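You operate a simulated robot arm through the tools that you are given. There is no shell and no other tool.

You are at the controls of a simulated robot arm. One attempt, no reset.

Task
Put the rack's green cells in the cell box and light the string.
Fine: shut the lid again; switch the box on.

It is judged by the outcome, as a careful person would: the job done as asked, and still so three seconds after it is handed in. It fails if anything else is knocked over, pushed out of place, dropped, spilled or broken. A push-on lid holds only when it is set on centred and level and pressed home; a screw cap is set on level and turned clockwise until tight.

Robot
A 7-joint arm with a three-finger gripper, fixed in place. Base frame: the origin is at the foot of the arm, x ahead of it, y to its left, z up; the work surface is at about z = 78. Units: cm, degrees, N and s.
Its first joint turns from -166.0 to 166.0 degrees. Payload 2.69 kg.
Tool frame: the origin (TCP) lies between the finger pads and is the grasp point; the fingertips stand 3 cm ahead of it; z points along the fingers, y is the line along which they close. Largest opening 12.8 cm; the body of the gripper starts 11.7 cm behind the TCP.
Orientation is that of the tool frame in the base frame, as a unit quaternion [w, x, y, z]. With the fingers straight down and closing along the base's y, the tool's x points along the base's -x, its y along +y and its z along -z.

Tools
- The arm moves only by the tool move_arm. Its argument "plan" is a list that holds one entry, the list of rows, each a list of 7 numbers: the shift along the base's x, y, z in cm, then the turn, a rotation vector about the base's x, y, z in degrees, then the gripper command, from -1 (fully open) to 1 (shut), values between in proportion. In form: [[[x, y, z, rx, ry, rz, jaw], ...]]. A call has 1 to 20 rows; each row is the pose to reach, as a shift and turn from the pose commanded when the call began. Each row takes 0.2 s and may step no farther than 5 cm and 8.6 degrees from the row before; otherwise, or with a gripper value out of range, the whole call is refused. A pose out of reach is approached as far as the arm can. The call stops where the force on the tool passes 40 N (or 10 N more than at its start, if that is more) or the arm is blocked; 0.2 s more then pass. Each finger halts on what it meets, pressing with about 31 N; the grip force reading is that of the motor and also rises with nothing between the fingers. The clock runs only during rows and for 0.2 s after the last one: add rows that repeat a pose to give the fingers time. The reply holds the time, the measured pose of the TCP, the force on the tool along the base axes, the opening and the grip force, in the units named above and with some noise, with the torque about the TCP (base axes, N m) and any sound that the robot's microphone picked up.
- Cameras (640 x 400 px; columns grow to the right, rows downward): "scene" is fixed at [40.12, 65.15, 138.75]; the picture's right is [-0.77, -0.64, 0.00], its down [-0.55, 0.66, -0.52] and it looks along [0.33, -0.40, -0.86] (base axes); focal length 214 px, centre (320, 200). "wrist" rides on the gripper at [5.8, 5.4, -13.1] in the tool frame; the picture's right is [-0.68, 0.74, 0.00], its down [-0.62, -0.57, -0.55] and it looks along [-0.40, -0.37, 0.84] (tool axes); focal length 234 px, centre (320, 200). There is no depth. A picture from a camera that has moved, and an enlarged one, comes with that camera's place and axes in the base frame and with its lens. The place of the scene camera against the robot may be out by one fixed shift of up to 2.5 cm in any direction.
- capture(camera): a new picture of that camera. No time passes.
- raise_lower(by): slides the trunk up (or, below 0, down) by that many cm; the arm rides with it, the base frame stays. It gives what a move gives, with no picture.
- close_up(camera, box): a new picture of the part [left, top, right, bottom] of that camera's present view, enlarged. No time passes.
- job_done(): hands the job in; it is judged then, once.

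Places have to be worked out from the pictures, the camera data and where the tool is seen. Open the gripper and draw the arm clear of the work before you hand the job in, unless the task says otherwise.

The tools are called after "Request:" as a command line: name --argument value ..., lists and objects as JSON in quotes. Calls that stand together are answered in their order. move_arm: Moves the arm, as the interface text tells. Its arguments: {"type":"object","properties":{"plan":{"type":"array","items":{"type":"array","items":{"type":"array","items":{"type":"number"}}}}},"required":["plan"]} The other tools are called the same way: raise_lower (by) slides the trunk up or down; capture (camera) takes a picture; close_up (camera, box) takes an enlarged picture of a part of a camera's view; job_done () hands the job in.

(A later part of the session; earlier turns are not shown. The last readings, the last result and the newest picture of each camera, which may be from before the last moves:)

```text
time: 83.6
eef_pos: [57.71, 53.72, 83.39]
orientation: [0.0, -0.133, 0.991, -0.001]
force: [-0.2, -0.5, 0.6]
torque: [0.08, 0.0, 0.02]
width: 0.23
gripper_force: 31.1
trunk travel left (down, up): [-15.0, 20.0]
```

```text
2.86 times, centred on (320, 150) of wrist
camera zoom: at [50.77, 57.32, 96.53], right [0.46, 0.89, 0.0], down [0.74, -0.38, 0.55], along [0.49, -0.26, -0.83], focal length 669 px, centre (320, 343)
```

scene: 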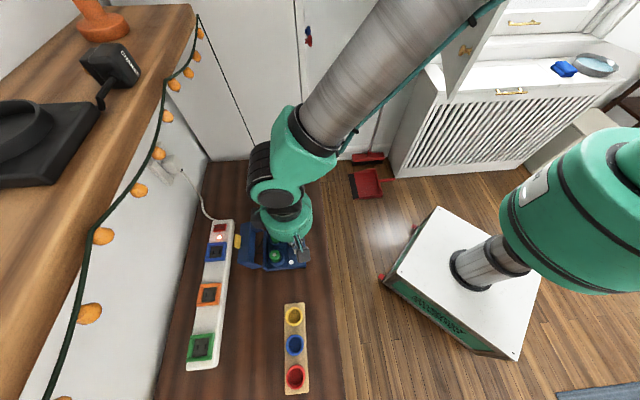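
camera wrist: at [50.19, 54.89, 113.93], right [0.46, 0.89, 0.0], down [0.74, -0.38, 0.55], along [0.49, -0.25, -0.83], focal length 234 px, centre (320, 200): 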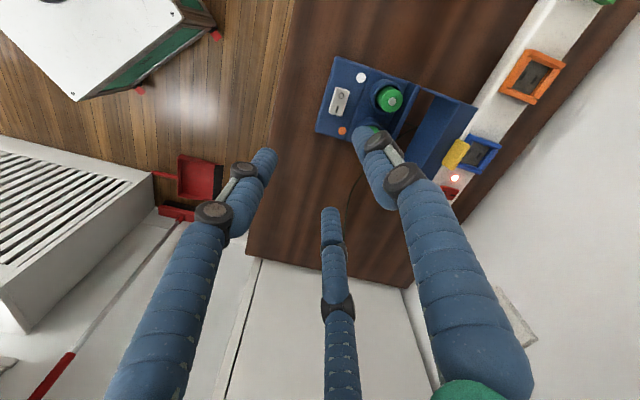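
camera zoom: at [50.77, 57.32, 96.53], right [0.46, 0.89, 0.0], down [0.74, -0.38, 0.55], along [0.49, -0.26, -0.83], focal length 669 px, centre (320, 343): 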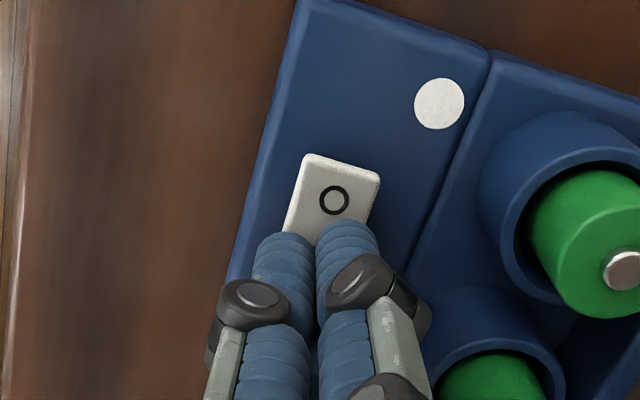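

Still no firm contact. Continuing down 0.3 cm at a time.

Request:
move_arm --plan '[[[0, 0, -0.15, 0, 0, 0, 1], [0, 0, -0.3, 0, 0, 0, 1], [0, 0, -0.3, 0, 0, 0, 1]]]'

Request:
move_arm --plan '[[[0, 0, -0.15, 0, 0, 0, 1], [0, 0, -0.3, 0, 0, 0, 1], [0, 0, -0.3, 0, 0, 0, 1]]]'

Request:
capture --camera "scene"

Request:
close_up --camera "wrist" --box '[240, 80, 400, 220]'

```text
time: 84.4
eef_pos: [57.9, 53.64, 83.44]
orientation: [0.001, -0.133, 0.991, -0.001]
force: [-3.9, -3.5, 25.2]
torque: [0.05, 0.31, 0.04]
width: 0.64
gripper_force: 30.7
trunk travel left (down, up): [-15.0, 20.0]
```

```text
time: 84.9
eef_pos: [58.06, 53.86, 83.35]
orientation: [0.002, -0.132, 0.991, 0.001]
force: [-0.1, -2.5, 19.1]
torque: [0.01, 0.12, -0.05]
width: 0.59
gripper_force: 31.4
trunk travel left (down, up): [-15.0, 20.0]
heard: click, click
stopped in row 2: the force on the tool passed its limit at 43 N (the readings are from after the stop); the commanded pose is now the measured one
```

```text
taken
```

scene: 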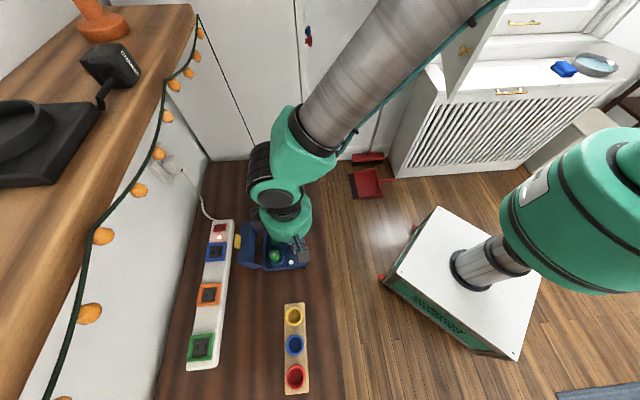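

```text
2.86 times, centred on (320, 150) of wrist
camera zoom: at [50.86, 57.39, 96.48], right [0.46, 0.89, 0.0], down [0.74, -0.39, 0.55], along [0.49, -0.25, -0.83], focal length 669 px, centre (320, 343)
```

zoom: 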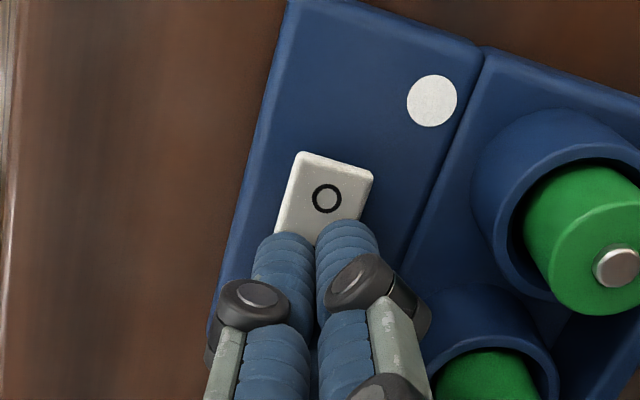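

The force peaked at 43 N with two clicks and the move stopped. I'll lift off and inspect the rocker position and the bulbs.

Request:
move_arm --plan '[[[0, 0, 0.5, 0, 0, 0, 1], [0, 0, 2, 0, 0, 0, 1], [0, 0, 5, 0, 0, 0, 1], [-2, -2, 9, 0, 0, 0, 1], [-4, -4, 13, 0, 0, 0, 1], [-4, -4, 13, 0, 0, 0, 1]]]'

Request:
close_up --camera "wrist" --box '[290, 30, 450, 170]'

Request:
close_up --camera "scene" --box '[225, 205, 325, 285]'

Request:
capture --camera "scene"

```text
time: 86.3
eef_pos: [53.78, 49.92, 96.13]
orientation: [0.003, -0.132, 0.991, -0.001]
force: [0.0, -0.8, 0.2]
torque: [0.02, -0.04, 0.0]
width: 0.19
gripper_force: 31.0
trunk travel left (down, up): [-15.0, 20.0]
```

```text
2.86 times, centred on (370, 100) of wrist
camera zoom: at [46.71, 53.52, 109.31], right [0.46, 0.89, 0.0], down [0.74, -0.38, 0.55], along [0.49, -0.25, -0.83], focal length 669 px, centre (177, 486)
```

zoom: 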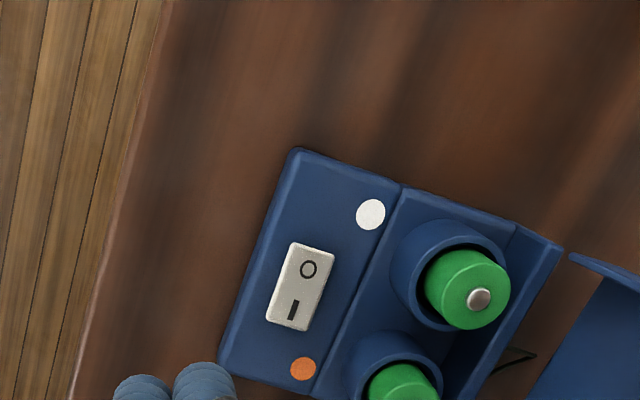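

```text
5.00 times, centred on (275, 245) of scene
camera zoom: at [40.12, 65.15, 138.75], right [-0.77, -0.64, 0.0], down [-0.55, 0.66, -0.52], along [0.33, -0.4, -0.86], focal length 1072 px, centre (545, -25)
```

zoom: 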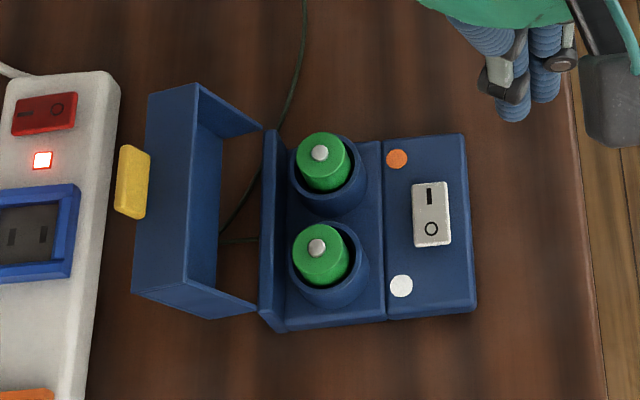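

```text
taken
```

scene: 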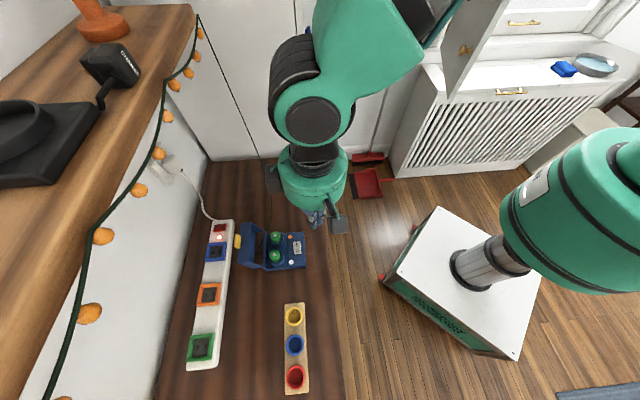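

The bulbs don't look lit. I'll zoom in on the rocker to see which end is down, and on the bulbs.

Request:
close_up --camera "wrist" --box '[350, 80, 390, 120]'

Request:
close_up --camera "scene" --box '[296, 230, 312, 256]'

Request:
close_up --camera "scene" --box '[60, 20, 220, 350]'

```text
10.00 times, centred on (370, 100) of wrist
camera zoom: at [46.71, 53.52, 109.31], right [0.46, 0.89, 0.0], down [0.74, -0.38, 0.55], along [0.49, -0.25, -0.83], focal length 2342 px, centre (-180, 1200)
```

zoom: 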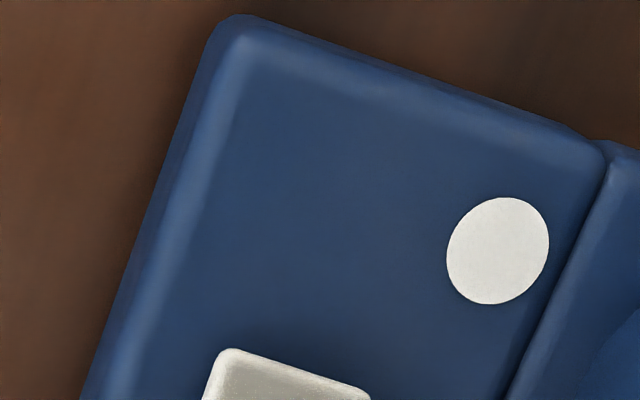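

```text
15.38 times, centred on (304, 243) of scene
camera zoom: at [40.12, 65.15, 138.75], right [-0.77, -0.64, 0.0], down [-0.55, 0.66, -0.52], along [0.33, -0.4, -0.86], focal length 3300 px, centre (566, -462)
```

zoom: 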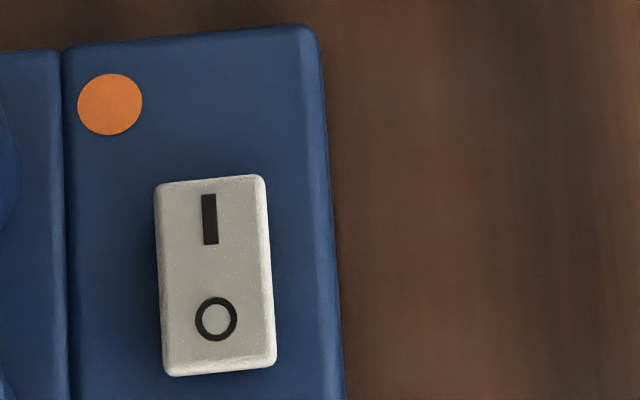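

```text
1.21 times, centred on (140, 185) of scene
camera zoom: at [40.12, 65.15, 138.75], right [-0.77, -0.64, 0.0], down [-0.55, 0.66, -0.52], along [0.33, -0.4, -0.86], focal length 260 px, centre (538, 218)
```

zoom: 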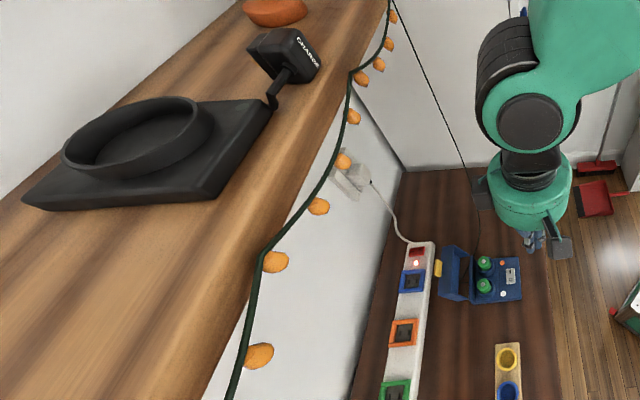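

The rocker seems back in its original position: my fingertip cluster straddled the pivot and clicked it on, then off. I'll move about 0.9 cm further toward the "I" end so only that end is pressed.

Request:
move_arm --plan '[[[1.5, 1, -3, 0, 0, 0, 1], [3, 2, -6, 0, 0, 0, 1], [4.29, 2.9, -9.5, 0, 0, 0, 1], [4.29, 2.9, -11.5, 0, 0, 0, 1], [4.29, 2.9, -11.5, 0, 0, 0, 1]]]'

Request:
close_up --camera "wrist" --box '[240, 80, 400, 220]'

```text
time: 87.5
eef_pos: [58.14, 52.76, 84.7]
orientation: [0.001, -0.132, 0.991, -0.001]
force: [0.0, 0.0, 0.4]
torque: [0.04, 0.03, -0.01]
width: 0.23
gripper_force: 30.9
trunk travel left (down, up): [-15.0, 20.0]
```

```text
2.86 times, centred on (320, 150) of wrist
camera zoom: at [51.12, 56.36, 97.82], right [0.46, 0.89, 0.0], down [0.74, -0.38, 0.55], along [0.49, -0.25, -0.83], focal length 669 px, centre (320, 343)
```

zoom: 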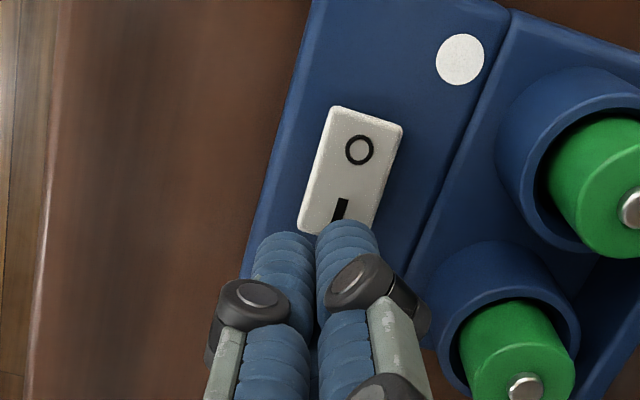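

The thumb tip is now over the "I" mark, clear of the pivot. Pressing down in small steps.

Request:
move_arm --plan '[[[0, 0, -0.5, 0, 0, 0, 1], [0, 0, -0.9, 0, 0, 0, 1], [0, 0, -1.1, 0, 0, 0, 1], [0, 0, -1.1, 0, 0, 0, 1]]]'

Request:
move_arm --plan '[[[0, 0, -0.1, 0, 0, 0, 1], [0, 0, -0.2, 0, 0, 0, 1], [0, 0, -0.2, 0, 0, 0, 1]]]'

```text
time: 88.5
eef_pos: [58.17, 52.65, 83.62]
orientation: [0.001, -0.132, 0.991, -0.001]
force: [-0.3, 0.0, 0.8]
torque: [0.01, -0.01, -0.01]
width: 0.2
gripper_force: 31.1
trunk travel left (down, up): [-15.0, 20.0]
```

```text
time: 89.3
eef_pos: [58.19, 52.75, 83.4]
orientation: [0.002, -0.132, 0.991, 0.0]
force: [-0.1, -0.2, 2.3]
torque: [0.02, -0.01, -0.04]
width: 0.22
gripper_force: 30.8
trunk travel left (down, up): [-15.0, 20.0]
```

Light contact now (2.3 N). Continuing in 0.1 cm steps.

Request:
move_arm --plan '[[[0, 0, -0.1, 0, 0, 0, 1], [0, 0, -0.15, 0, 0, 0, 1], [0, 0, -0.15, 0, 0, 0, 1]]]'

Request:
close_up --camera "wrist" --box '[240, 80, 400, 220]'

```text
time: 90.1
eef_pos: [58.18, 52.72, 83.26]
orientation: [0.001, -0.132, 0.991, -0.001]
force: [-1.0, -0.3, 4.3]
torque: [0.05, 0.14, 0.0]
width: 0.22
gripper_force: 31.1
trunk travel left (down, up): [-15.0, 20.0]
heard: click
```

```text
2.86 times, centred on (320, 150) of wrist
camera zoom: at [51.1, 56.31, 96.44], right [0.46, 0.89, 0.0], down [0.74, -0.38, 0.55], along [0.49, -0.25, -0.83], focal length 669 px, centre (320, 343)
```

zoom: 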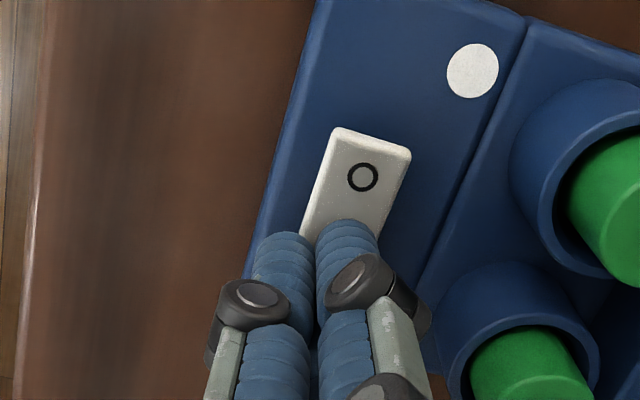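

One clean click at about 4 N. Lifting straight off and checking the rocker and the string.

Request:
move_arm --plan '[[[0, 0, 0.5, 0, 0, 0, 1], [0, 0, 2, 0, 0, 0, 1], [0, 0, 5, 0, 0, 0, 1], [-2, -2, 9, 0, 0, 0, 1], [-4, -4, 13, 0, 0, 0, 1], [-4, -4, 13, 0, 0, 0, 1]]]'

Request:
capture --camera "scene"

Request:
close_up --camera "scene" --box '[296, 230, 312, 256]'

Request:
close_up --camera "scene" --box '[60, 20, 220, 350]'

Request:
close_up --camera "wrist" --box '[290, 30, 450, 170]'

```text
time: 91.5
eef_pos: [54.06, 48.57, 96.22]
orientation: [0.001, -0.132, 0.991, 0.0]
force: [-0.7, -0.5, -0.1]
torque: [0.05, -0.06, 0.02]
width: 0.2
gripper_force: 31.6
trunk travel left (down, up): [-15.0, 20.0]
```

```text
taken
```

scene: 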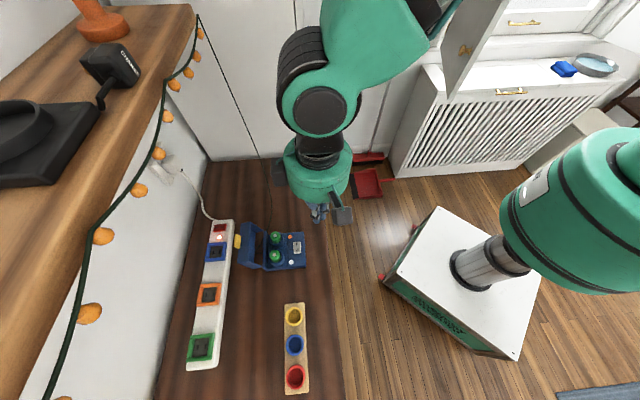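

```text
15.38 times, centred on (304, 243) of scene
camera zoom: at [40.12, 65.15, 138.75], right [-0.77, -0.64, 0.0], down [-0.55, 0.66, -0.52], along [0.33, -0.4, -0.86], focal length 3300 px, centre (566, -462)
```

zoom: 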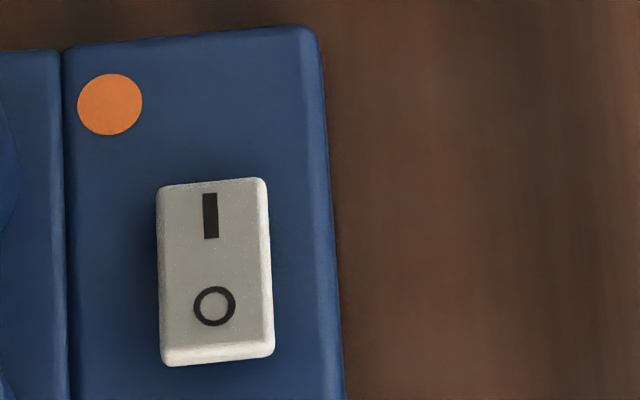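

```text
1.21 times, centred on (140, 185) of scene
camera zoom: at [40.12, 65.15, 138.75], right [-0.77, -0.64, 0.0], down [-0.55, 0.66, -0.52], along [0.33, -0.4, -0.86], focal length 260 px, centre (538, 218)
```

zoom: 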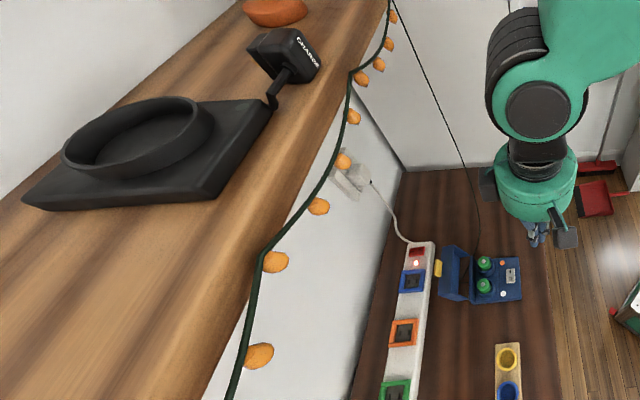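

```text
2.86 times, centred on (370, 100) of wrist
camera zoom: at [46.95, 52.16, 109.46], right [0.46, 0.89, 0.0], down [0.74, -0.38, 0.55], along [0.49, -0.25, -0.83], focal length 669 px, centre (177, 486)
```

zoom: 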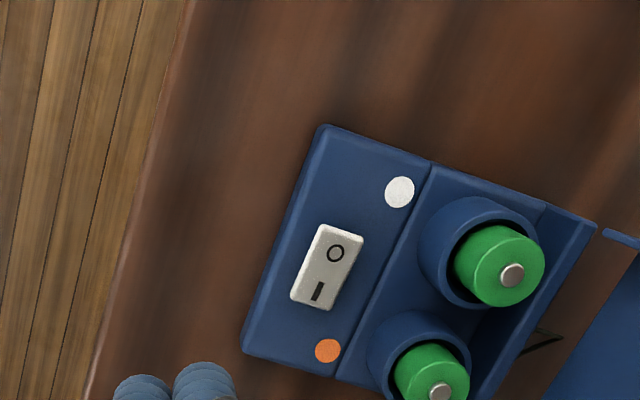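

The rocker is now on "I" (its outline changed and there was a single click), but the bulbs look unlit. The orange and white dots may mean polarity, so before shutting the lid I'll take the cell out of the orange-dot well and look at its underside. I'll also compare bulbs up close.

Request:
close_up --camera "scene" --box '[70, 210, 130, 330]'

Request:
move_arm --plan '[[[2, 2, 1, 0, 0, 0, 0.6], [5, 4.5, 2, 0, 0, 0, 0.47], [8.4, 7.7, 2, 0, 0, 0, 0.47], [8.4, 7.7, -1, 0, 0, 0, 0.47], [8.4, 7.7, -4, 0, 0, 0, 0.47], [8.4, 7.7, -4, 0, 0, 0, 0.47]]]'

Request:
close_up --camera "wrist" --box '[240, 80, 400, 220]'

```text
3.33 times, centred on (100, 270) of scene
camera zoom: at [40.12, 65.15, 138.75], right [-0.77, -0.64, 0.0], down [-0.55, 0.66, -0.52], along [0.33, -0.4, -0.86], focal length 715 px, centre (1053, -33)
```

zoom: 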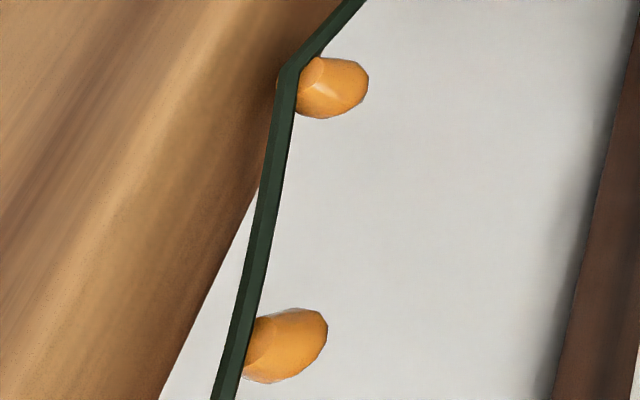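

```text
time: 92.9
eef_pos: [62.71, 56.38, 92.14]
orientation: [0.001, -0.132, 0.991, 0.0]
force: [0.4, 0.6, -0.1]
torque: [-0.01, -0.01, 0.0]
width: 3.4
gripper_force: 0.1
trunk travel left (down, up): [-15.0, 20.0]
```

```text
2.86 times, centred on (320, 150) of wrist
camera zoom: at [55.58, 59.98, 105.27], right [0.46, 0.89, 0.0], down [0.74, -0.38, 0.55], along [0.49, -0.25, -0.83], focal length 669 px, centre (320, 343)
```

zoom: 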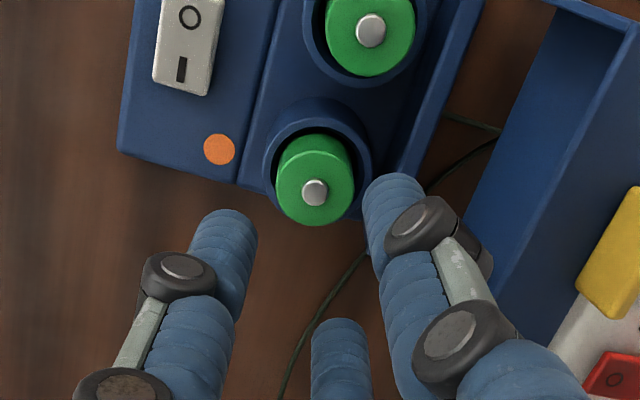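

The bulbs are unlit. The W2 cell tip is at about (62.35, 56.3); I'll descend on it and grip.

Request:
move_arm --plan '[[[-0.28, -0.04, -2, 0, 0, 0, 0.47], [-0.28, -0.04, -4, 0, 0, 0, 0.47], [-0.28, -0.04, -5.5, 0, 0, 0, 0.47], [-0.28, -0.04, -6.5, 0, 0, 0, 0.47], [-0.28, -0.04, -6.5, 0, 0, 0, 0.6], [-0.28, -0.04, -6.5, 0, 0, 0, 1], [-0.28, -0.04, -6.5, 0, 0, 0, 1], [-0.28, -0.04, -6.5, 0, 0, 0, 1]]]'

Request:
close_up --camera "wrist" --box '[240, 80, 400, 220]'

```text
time: 94.7
eef_pos: [62.29, 56.34, 85.71]
orientation: [0.001, -0.132, 0.991, -0.001]
force: [0.0, 0.4, 0.4]
torque: [0.0, -0.03, -0.02]
width: 2.42
gripper_force: 30.8
trunk travel left (down, up): [-15.0, 20.0]
```

```text
2.86 times, centred on (320, 150) of wrist
camera zoom: at [55.18, 59.92, 98.86], right [0.46, 0.89, 0.0], down [0.74, -0.38, 0.55], along [0.49, -0.25, -0.83], focal length 669 px, centre (320, 343)
```

zoom: 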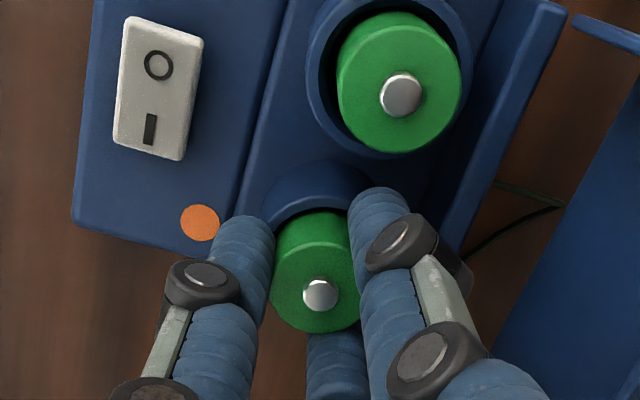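

Gripped. Lifting it out and carrying it to open space, then tilting so its underside faces the scene camera.

Request:
move_arm --plan '[[[0, 0, 1.5, 0, 0, 0, 1], [0, 0, 4, 0, 0, 0, 1], [0, 0, 8, 0, 0, 0, 1], [-1, -2, 12, 0, 0, 0, 1], [-2, -5, 15, 0, 0, 0, 1], [-3, -8, 18, 0, 0, 0, 1], [-3, -8, 18, 0, 0, 0, 1]]]'

Request:
move_arm --plan '[[[0, 0, 0, 8, 1.6, 0, 1], [0, 0, 0, 16, 3.2, 0, 1], [0, 0, 0, 24, 4.8, 0, 1], [0, 0, 0, 32, 6.4, 0, 1], [0, 0, 0, 40, 8, 0, 1], [0, 0, 0, 48, 9.6, 0, 1], [0, 0, 0, 56, 11.2, 0, 1], [0, 0, 0, 64, 12.8, 0, 1], [0, 0, 0, 72, 14.4, 0, 1], [0, 0, 0, 80, 16, 0, 1], [0, 0, 0, 80, 16, 0, 1]]]'

Request:
capture --camera "scene"

Request:
capture --camera "wrist"

```text
time: 96.3
eef_pos: [59.14, 48.36, 103.82]
orientation: [0.001, -0.131, 0.991, -0.001]
force: [-0.2, -0.5, 0.4]
torque: [0.05, 0.0, 0.02]
width: 2.43
gripper_force: 31.1
trunk travel left (down, up): [-15.0, 20.0]
```

```text
time: 98.7
eef_pos: [59.39, 48.39, 103.62]
orientation: [-0.041, -0.099, 0.751, 0.652]
force: [0.4, 0.0, -0.8]
torque: [0.03, 0.03, 0.03]
width: 2.43
gripper_force: 31.4
trunk travel left (down, up): [-15.0, 20.0]
```

```text
taken
```

scene: 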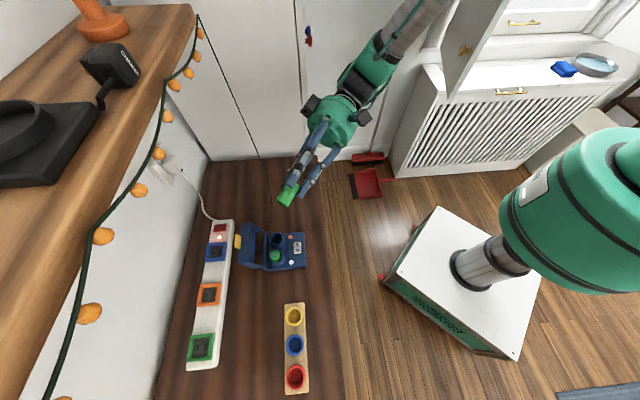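

```text
taken
camera wrist: at [55.62, 35.08, 110.58], right [0.59, 0.23, 0.77], down [0.76, -0.48, -0.44], along [0.27, 0.84, -0.46], focal length 234 px, centre (320, 200)
```

wrist: 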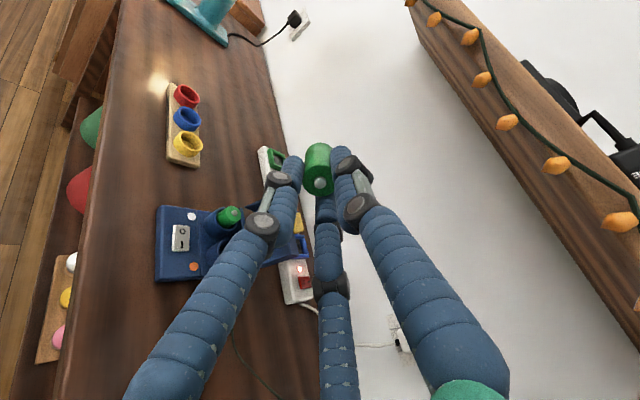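

Request:
close_up --camera "scene" --box '[268, 172, 318, 212]'

Request:
close_up --camera "wrist" --box '[150, 70, 270, 290]'

```text
10.00 times, centred on (293, 192) of scene
camera zoom: at [40.12, 65.15, 138.75], right [-0.77, -0.64, 0.0], down [-0.55, 0.66, -0.52], along [0.33, -0.4, -0.86], focal length 2145 px, centre (590, 280)
```

zoom: 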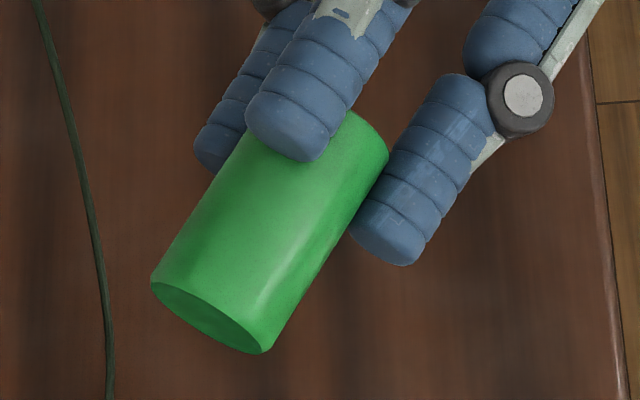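

```text
1.82 times, centred on (210, 180) of wrist
camera zoom: at [55.62, 35.08, 110.58], right [0.59, 0.23, 0.77], down [0.76, -0.48, -0.44], along [0.27, 0.84, -0.46], focal length 426 px, centre (520, 236)
```

zoom: 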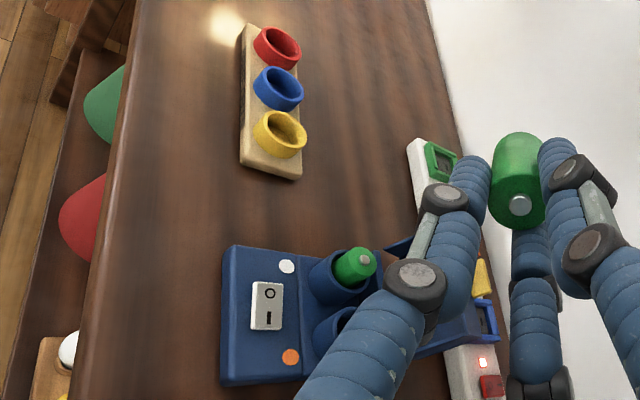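

The underside is plain green, so nothing suggests flipping it. While W2 is empty I'll look into it for any marking before putting the cell back.

Request:
close_up --camera "scene" --box '[260, 225, 310, 270]'

Request:
close_up --camera "scene" --box '[268, 230, 288, 246]'

```text
8.89 times, centred on (285, 248) of scene
camera zoom: at [40.12, 65.15, 138.75], right [-0.77, -0.64, 0.0], down [-0.55, 0.66, -0.52], along [0.33, -0.4, -0.86], focal length 1906 px, centre (631, -222)
```

zoom: 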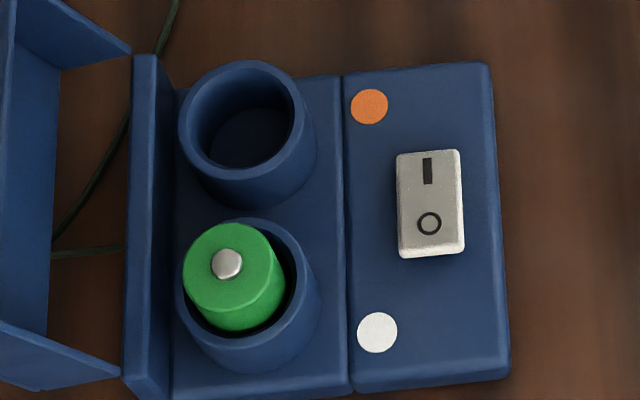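

```text
16.00 times, centred on (278, 238) of scene
camera zoom: at [40.12, 65.15, 138.75], right [-0.77, -0.64, 0.0], down [-0.55, 0.66, -0.52], along [0.33, -0.4, -0.86], focal length 3432 px, centre (992, -408)
```

zoom: 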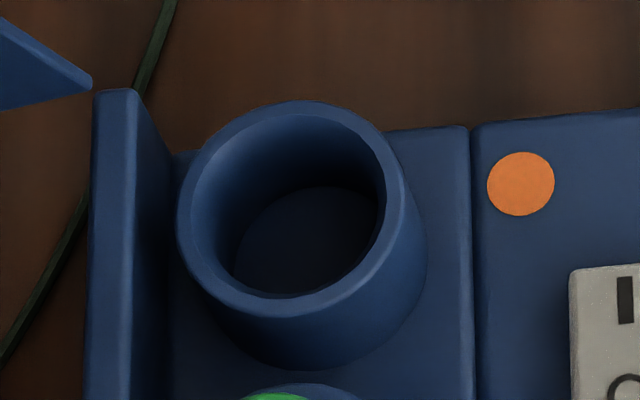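

W2's floor is plain too, with no polarity cue. I'll put the cell back exactly where it came from, then shut the lid, which may be what completes the circuit.

Request:
move_arm --plan '[[[0, 0, 0, -8, -1.6, 0, 1], [0, 0, 0, -16, -3.2, 0, 1], [0, 0, 0, -24, -4.8, 0, 1], [0, 0, 0, -32, -6.4, 0, 1], [0, 0, 0, -40, -8, 0, 1], [0, 0, 0, -48, -9.6, 0, 1], [0, 0, 0, -56, -11.2, 0, 1], [0, 0, 0, -64, -12.8, 0, 1], [0, 0, 0, -72, -14.4, 0, 1], [0, 0, 0, -80, -16, 0, 1], [0, 0, 0, -80, -16, 0, 1]]]'

Request:
move_arm --plan '[[[1, 3, -3, 0, 0, 0, 1], [2, 6, -5, 0, 0, 0, 1], [3, 8, -8, 0, 0, 0, 1], [3, 8, -11, 0, 0, 0, 1], [3, 8, -13.5, 0, 0, 0, 1], [3, 8, -13.5, 0, 0, 0, 1]]]'

Request:
close_up --camera "wrist" --box '[240, 80, 400, 220]'

Request:
close_up --camera "wrist" --box '[295, 115, 350, 160]'

```text
time: 101.1
eef_pos: [59.41, 48.37, 103.65]
orientation: [0.001, -0.133, 0.991, -0.002]
force: [0.8, 0.2, 0.1]
torque: [-0.05, 0.0, 0.0]
width: 2.38
gripper_force: 31.1
trunk travel left (down, up): [-15.0, 20.0]
```

```text
time: 102.5
eef_pos: [62.49, 56.52, 90.39]
orientation: [0.0, -0.132, 0.991, -0.001]
force: [-0.1, 0.2, 0.4]
torque: [-0.04, 0.05, 0.0]
width: 2.4
gripper_force: 30.7
trunk travel left (down, up): [-15.0, 20.0]
```

```text
2.86 times, centred on (320, 150) of wrist
camera zoom: at [55.46, 60.13, 103.41], right [0.46, 0.89, 0.0], down [0.74, -0.38, 0.55], along [0.49, -0.25, -0.83], focal length 669 px, centre (320, 343)
```

zoom: 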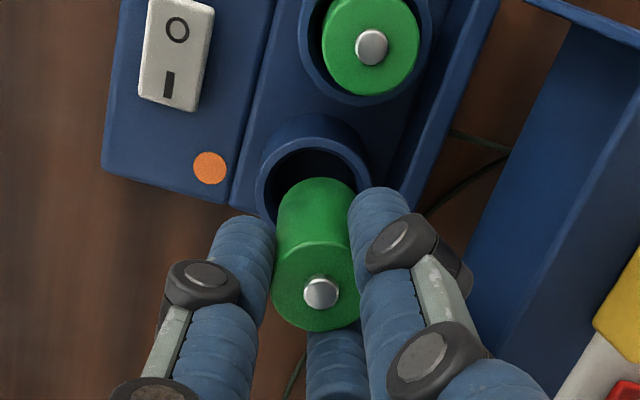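

```text
8.89 times, centred on (322, 138) of wrist
camera zoom: at [55.46, 60.13, 103.41], right [0.46, 0.89, 0.0], down [0.74, -0.38, 0.55], along [0.49, -0.25, -0.83], focal length 2082 px, centre (298, 756)
```

zoom: 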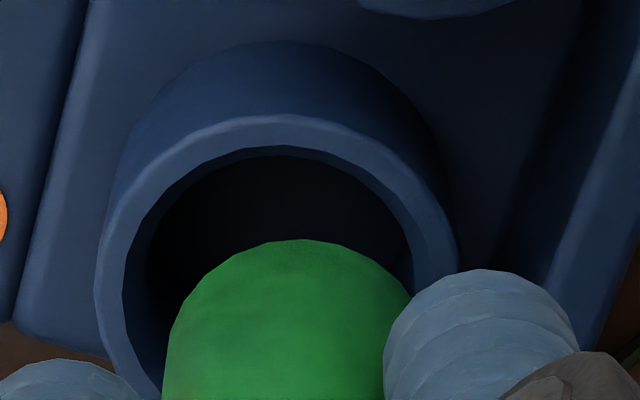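

The cell axis looks about 0.3 cm off relative to the well now. I'll correct by (-0.33, -0.05), lower 0.6 cm, and re-check against the earlier good alignment.

Request:
move_arm --plan '[[[-0.2, -0.03, -0.3, 0, 0, 0, 1], [-0.33, -0.05, -0.6, 0, 0, 0, 1], [-0.33, -0.05, -0.6, 0, 0, 0, 1]]]'

Request:
close_up --camera "wrist" --box '[240, 80, 400, 220]'

Request:
close_up --camera "wrist" --box '[295, 115, 350, 160]'

```text
time: 103.3
eef_pos: [62.09, 56.42, 89.68]
orientation: [0.001, -0.132, 0.991, -0.001]
force: [-0.2, 0.6, -0.9]
torque: [0.02, 0.0, 0.01]
width: 2.44
gripper_force: 30.7
trunk travel left (down, up): [-15.0, 20.0]
```

```text
2.86 times, centred on (320, 150) of wrist
camera zoom: at [55.02, 60.01, 102.78], right [0.46, 0.89, 0.0], down [0.74, -0.38, 0.55], along [0.49, -0.25, -0.83], focal length 669 px, centre (320, 343)
```

zoom: 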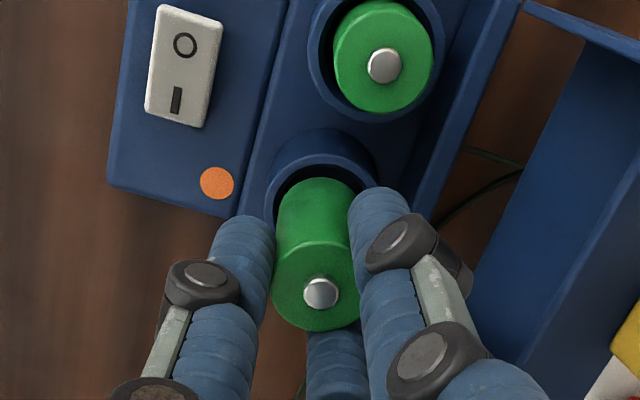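

```text
8.89 times, centred on (322, 138) of wrist
camera zoom: at [55.02, 60.01, 102.78], right [0.46, 0.89, 0.0], down [0.74, -0.38, 0.55], along [0.49, -0.25, -0.83], focal length 2082 px, centre (298, 756)
```

zoom: 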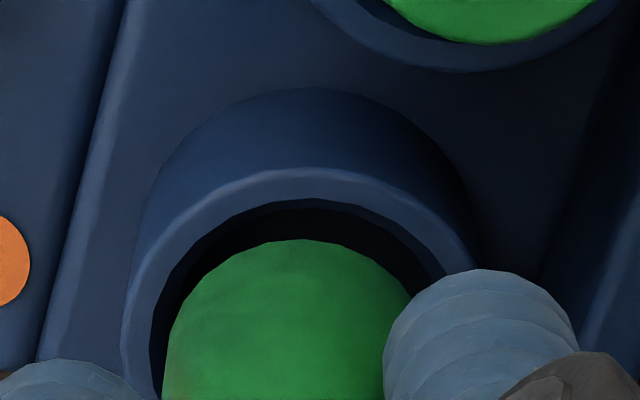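

Nearly concentric; a small (+0.05, +0.1) trim and then lower it in.

Request:
move_arm --plan '[[[0.05, 0.1, -0.5, 0, 0, 0, 1], [0.05, 0.1, -1.1, 0, 0, 0, 1], [0.05, 0.1, -1.7, 0, 0, 0, 1], [0.05, 0.1, -2.3, 0, 0, 0, 1], [0.05, 0.1, -2.9, 0, 0, 0, 1], [0.05, 0.1, -3.5, 0, 0, 0, 1], [0.05, 0.1, -3.5, 0, 0, 0, 1]]]'

Request:
move_arm --plan '[[[0, 0, -0.25, 0, 0, 0, 1], [0, 0, -0.5, 0, 0, 0, 1], [0, 0, -0.5, 0, 0, 0, 1]]]'

Request:
close_up --camera "wrist" --box '[240, 80, 400, 220]'

```text
time: 104.9
eef_pos: [62.16, 56.41, 86.24]
orientation: [0.001, -0.132, 0.991, 0.0]
force: [0.2, 0.8, -0.7]
torque: [0.02, 0.02, -0.01]
width: 2.41
gripper_force: 31.0
trunk travel left (down, up): [-15.0, 20.0]
```

```text
time: 105.7
eef_pos: [62.17, 56.47, 85.78]
orientation: [0.002, -0.132, 0.991, -0.001]
force: [-2.0, -1.7, 14.2]
torque: [-0.06, 0.15, 0.01]
width: 2.41
gripper_force: 31.0
trunk travel left (down, up): [-15.0, 20.0]
```

```text
2.86 times, centred on (320, 150) of wrist
camera zoom: at [55.04, 60.06, 98.91], right [0.46, 0.89, 0.0], down [0.74, -0.38, 0.55], along [0.49, -0.25, -0.83], focal length 669 px, centre (320, 343)
```

zoom: 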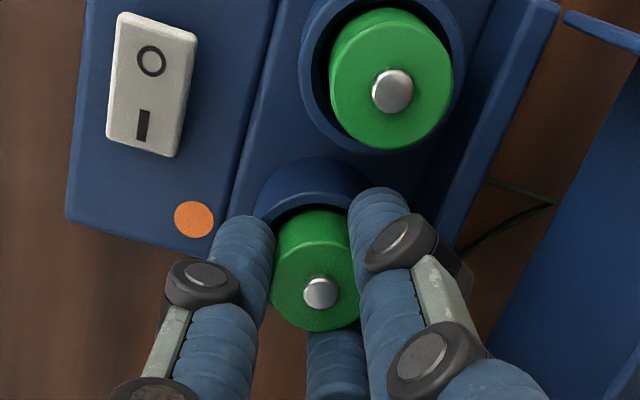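

A 14 N contact: the cell is on the well floor. Releasing and rising.

Request:
move_arm --plan '[[[0, 0, 0.1, 0, 0, 0, 0.7], [0, 0, 0.1, 0, 0, 0, 0.55], [0, 0, 0.1, 0, 0, 0, 0.47], [0, 0, 0.1, 0, 0, 0, 0.47], [0, 0, 1.5, 0, 0, 0, 0.47], [0, 0, 4, 0, 0, 0, 0.47], [0, 0, 8, 0, 0, 0, 0.3], [0, 0, 11, 0, 0, 0, 0.1], [0, 0, 11, 0, 0, 0, 0.06]]]'

Request:
capture --camera "wrist"

Request:
close_up --camera "scene" --box '[225, 205, 325, 285]'

```text
time: 107.7
eef_pos: [62.04, 56.32, 96.98]
orientation: [0.001, -0.132, 0.991, -0.001]
force: [-0.4, 0.2, 1.3]
torque: [0.02, -0.04, 0.0]
width: 6.02
gripper_force: 0.0
trunk travel left (down, up): [-15.0, 20.0]
```

```text
taken
camera wrist: at [54.99, 59.96, 110.06], right [0.46, 0.89, 0.0], down [0.74, -0.38, 0.55], along [0.49, -0.25, -0.83], focal length 234 px, centre (320, 200)
```

wrist: 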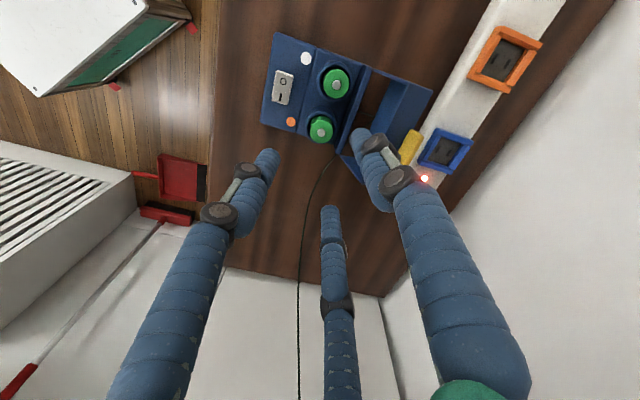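

```text
5.00 times, centred on (275, 245) of scene
camera zoom: at [40.12, 65.15, 138.75], right [-0.77, -0.64, 0.0], down [-0.55, 0.66, -0.52], along [0.33, -0.4, -0.86], focal length 1072 px, centre (545, -25)
```

zoom: 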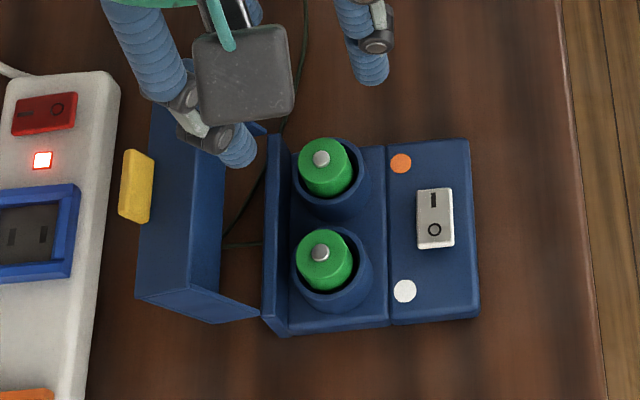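

Both cells are in and the rocker is still on "I". Now to shut the lid: I'll straddle the standing lid, two fingers behind the label face and one in front, so it is guided forward and doesn't slam. Moving above it first.

Request:
move_arm --plan '[[[1, 2.3, 0, 0, 0, 0, 0], [2, 4.6, 0, 0, 0, 0, -0.03], [3.1, 6.9, 0, 0, 0, 0, -0.03], [3.1, 6.9, 0, 0, 0, 0, -0.03]]]'

Request:
capture --camera "wrist"

Request:
close_up --camera "wrist" --box '[230, 70, 410, 230]'

Request:
close_up --camera "scene" --box '[205, 195, 325, 285]'

```text
time: 108.7
eef_pos: [64.59, 62.03, 96.54]
orientation: [-0.001, -0.129, 0.992, -0.001]
force: [-0.1, -0.1, 0.3]
torque: [0.0, 0.0, -0.01]
width: 6.59
gripper_force: 0.0
trunk travel left (down, up): [-15.0, 20.0]
```

```text
taken
camera wrist: at [57.5, 65.73, 109.8], right [0.46, 0.89, -0.01], down [0.74, -0.38, 0.55], along [0.48, -0.26, -0.84], focal length 234 px, centre (320, 200)
```

wrist: 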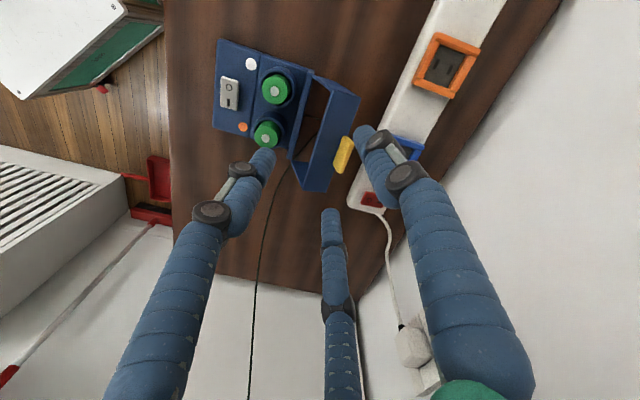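

```text
2.50 times, centred on (320, 150) of wrist
camera zoom: at [57.5, 65.73, 109.8], right [0.46, 0.89, -0.01], down [0.74, -0.38, 0.55], along [0.48, -0.26, -0.84], focal length 585 px, centre (320, 325)
```

zoom: 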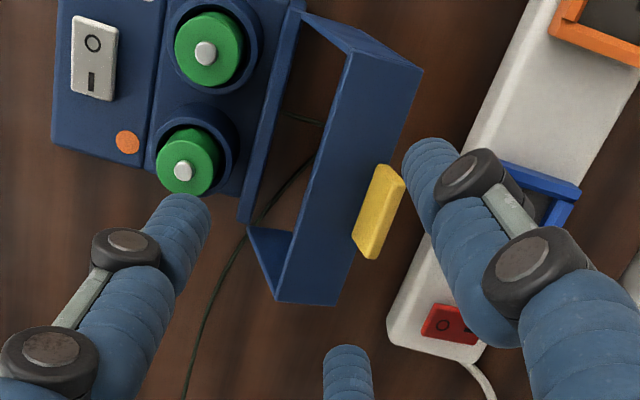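

```text
4.44 times, centred on (265, 240) of scene
camera zoom: at [40.12, 65.15, 138.75], right [-0.77, -0.64, 0.0], down [-0.55, 0.66, -0.52], along [0.33, -0.4, -0.86], focal length 953 px, centre (564, 22)
```

zoom: 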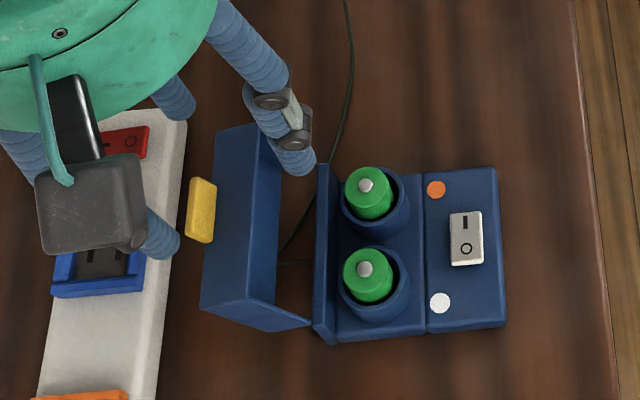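

The arm measured about 1 cm short of the commanded spot. I'll hold a moment to see whether it settles, before lowering around the lid.

Request:
move_arm --plan '[[[0, 0, 0, 0, 0, 0, -0.03], [0, 0, 0, 0, 0, 0, -0.03], [0, 0, 0, 0, 0, 0, -0.03]]]'

```text
time: 109.5
eef_pos: [64.61, 62.07, 96.77]
orientation: [-0.001, -0.131, 0.991, -0.002]
force: [-0.2, 0.6, -0.2]
torque: [-0.02, -0.01, 0.0]
width: 6.6
gripper_force: 0.0
trunk travel left (down, up): [-15.0, 20.0]
```

It stays at radius 89.6, which is a reach limit at this height. Raising the trunk should bring the shoulder up and extend the reach, so I'll raise it 8 cm and then lower the arm.

Request:
raise_lower --by 8

Request:
capture --camera "scene"

```text
time: 110.2
eef_pos: [64.03, 62.59, 100.04]
orientation: [-0.006, -0.134, 0.991, -0.007]
force: [-0.1, 0.3, 0.1]
torque: [0.02, 0.01, 0.01]
width: 6.58
gripper_force: 0.2
trunk travel left (down, up): [-19.0, 16.0]
stopped: the force on the tool passed its limit at 53 N (the readings are from after the stop); the commanded pose is now the measured one
```

```text
taken
```

scene: 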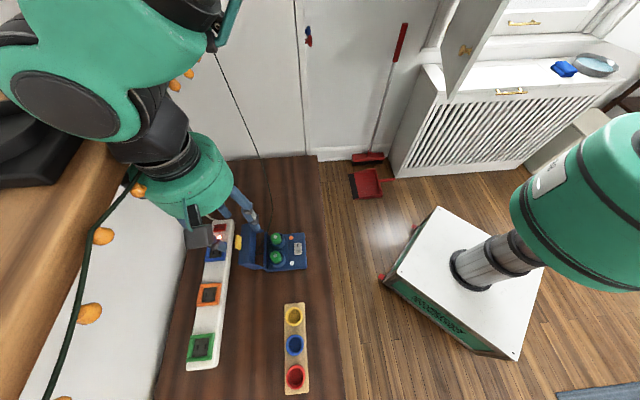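

The trunk stopped after 4 cm because something on the hand touched the counter overhang. So it was the counter blocking me, not the reach. I'll back straight away from it toward the robot and inspect the string and counter.

Request:
move_arm --plan '[[[-0.5, -0.5, -0.3, 0, 0, 0, -0.03], [-2.5, -2.4, -0.5, 0, 0, 0, -0.03], [-5, -4.8, -0.5, 0, 0, 0, -0.03], [-7.5, -7.2, -0.5, 0, 0, 0, -0.03], [-7.5, -7.2, -0.5, 0, 0, 0, -0.03]]]'

Request:
capture --camera "scene"

Request:
capture --camera "wrist"

```text
time: 111.4
eef_pos: [56.58, 55.22, 98.36]
orientation: [-0.01, -0.133, 0.991, -0.01]
force: [0.0, -0.2, -0.1]
torque: [-0.01, -0.01, 0.02]
width: 6.59
gripper_force: 0.1
trunk travel left (down, up): [-19.0, 16.0]
```

```text
taken
```

scene: 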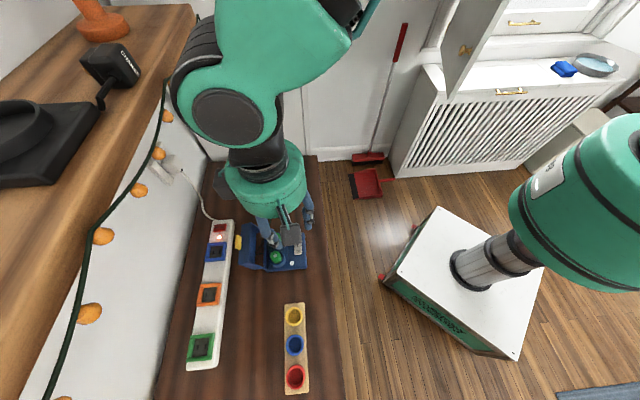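

```text
taken
camera wrist: at [49.75, 59.14, 111.62], right [0.46, 0.89, -0.03], down [0.75, -0.37, 0.54], along [0.47, -0.27, -0.84], focal length 234 px, centre (320, 200)
```

wrist: 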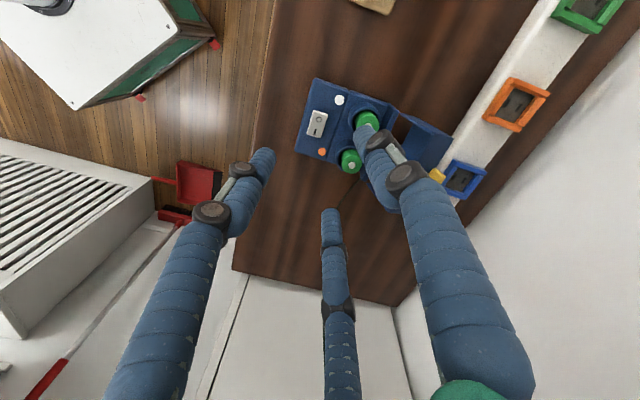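

The string, bulbs and counter items all look unchanged. I'll put the trunk back down 4 cm, to its original height.

Request:
raise_lower --by -4

Request:
close_up --camera "scene" --box '[20, 20, 220, 400]'

```text
time: 112.2
eef_pos: [56.7, 55.35, 94.6]
orientation: [-0.011, -0.133, 0.991, -0.01]
force: [-0.8, -0.1, 0.3]
torque: [0.01, -0.04, 0.01]
width: 6.6
gripper_force: 0.1
trunk travel left (down, up): [-15.0, 20.0]
```

```text
1.05 times, centred on (120, 210) of scene (not enlarged: the box is as wide or as high as the picture)
camera zoom: at [40.12, 65.15, 138.75], right [-0.77, -0.64, 0.0], down [-0.55, 0.66, -0.52], along [0.33, -0.4, -0.86], focal length 226 px, centre (530, 190)
```

zoom: 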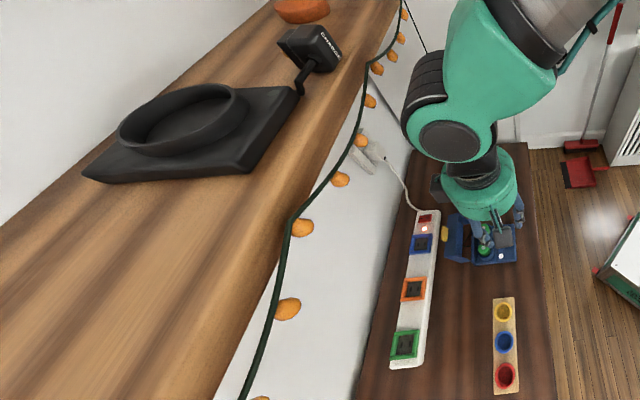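

Everything is intact. I'll now reach over the lid with the tool tilted about 20° so the arm column stays away from the counter. First a pre-position above the standing lid, with the fingers open 6.6 cm.

Request:
move_arm --plan '[[[0, 0, 1.5, 3.8, -3.9, 0, -0.03], [0.5, 0.5, 2.8, 7.6, -7.8, 0, -0.03], [2, 1.9, 2.8, 11.4, -11.7, 0, -0.03], [3.5, 3.3, 2.5, 15.1, -15.6, 0, -0.03], [5, 4.7, 2, 15.1, -15.6, 0, -0.03], [6.5, 6.08, 1.4, 15.1, -15.6, 0, -0.03], [6.5, 6.08, 1.4, 15.1, -15.6, 0, -0.03]]]'

Request:
capture --camera "wrist"

Request:
close_up --camera "wrist" --box '[230, 70, 410, 230]'

Request:
capture --camera "scene"

```text
time: 113.8
eef_pos: [63.22, 61.57, 95.9]
orientation: [0.141, -0.132, 0.976, 0.101]
force: [0.4, 0.5, -1.3]
torque: [-0.01, -0.02, -0.02]
width: 6.64
gripper_force: 0.0
trunk travel left (down, up): [-15.0, 20.0]
```

```text
taken
camera wrist: at [53.01, 62.12, 107.37], right [0.42, 0.85, 0.32], down [0.59, -0.52, 0.61], along [0.69, -0.06, -0.72], focal length 234 px, centre (320, 200)
```

wrist: 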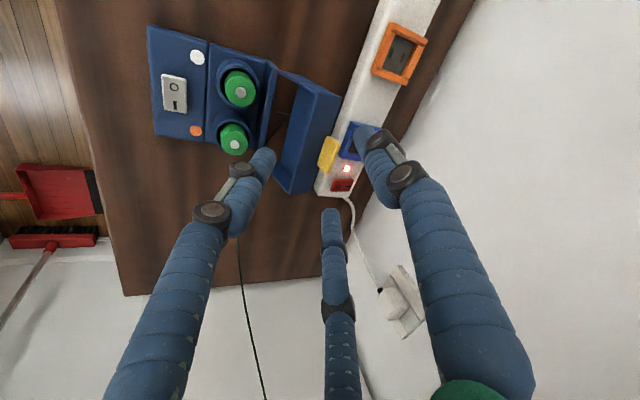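

```text
2.50 times, centred on (320, 150) of wrist
camera zoom: at [53.01, 62.12, 107.37], right [0.42, 0.85, 0.32], down [0.59, -0.52, 0.61], along [0.69, -0.06, -0.72], focal length 585 px, centre (320, 325)
```

zoom: 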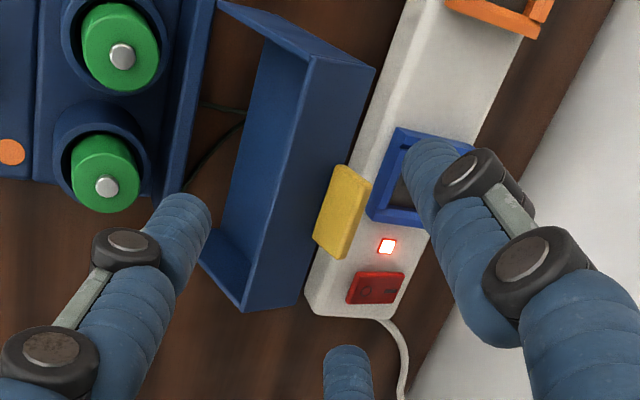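

```text
taken
```

scene: 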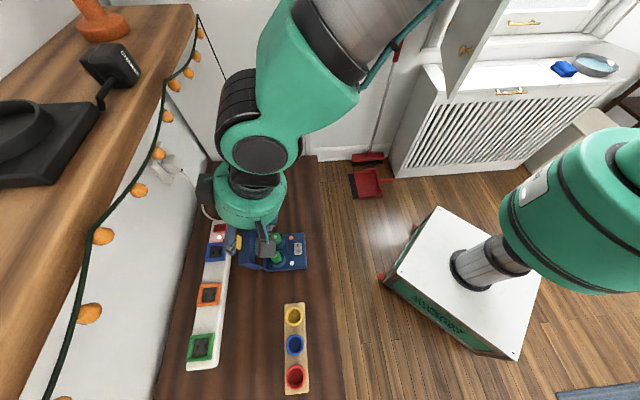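

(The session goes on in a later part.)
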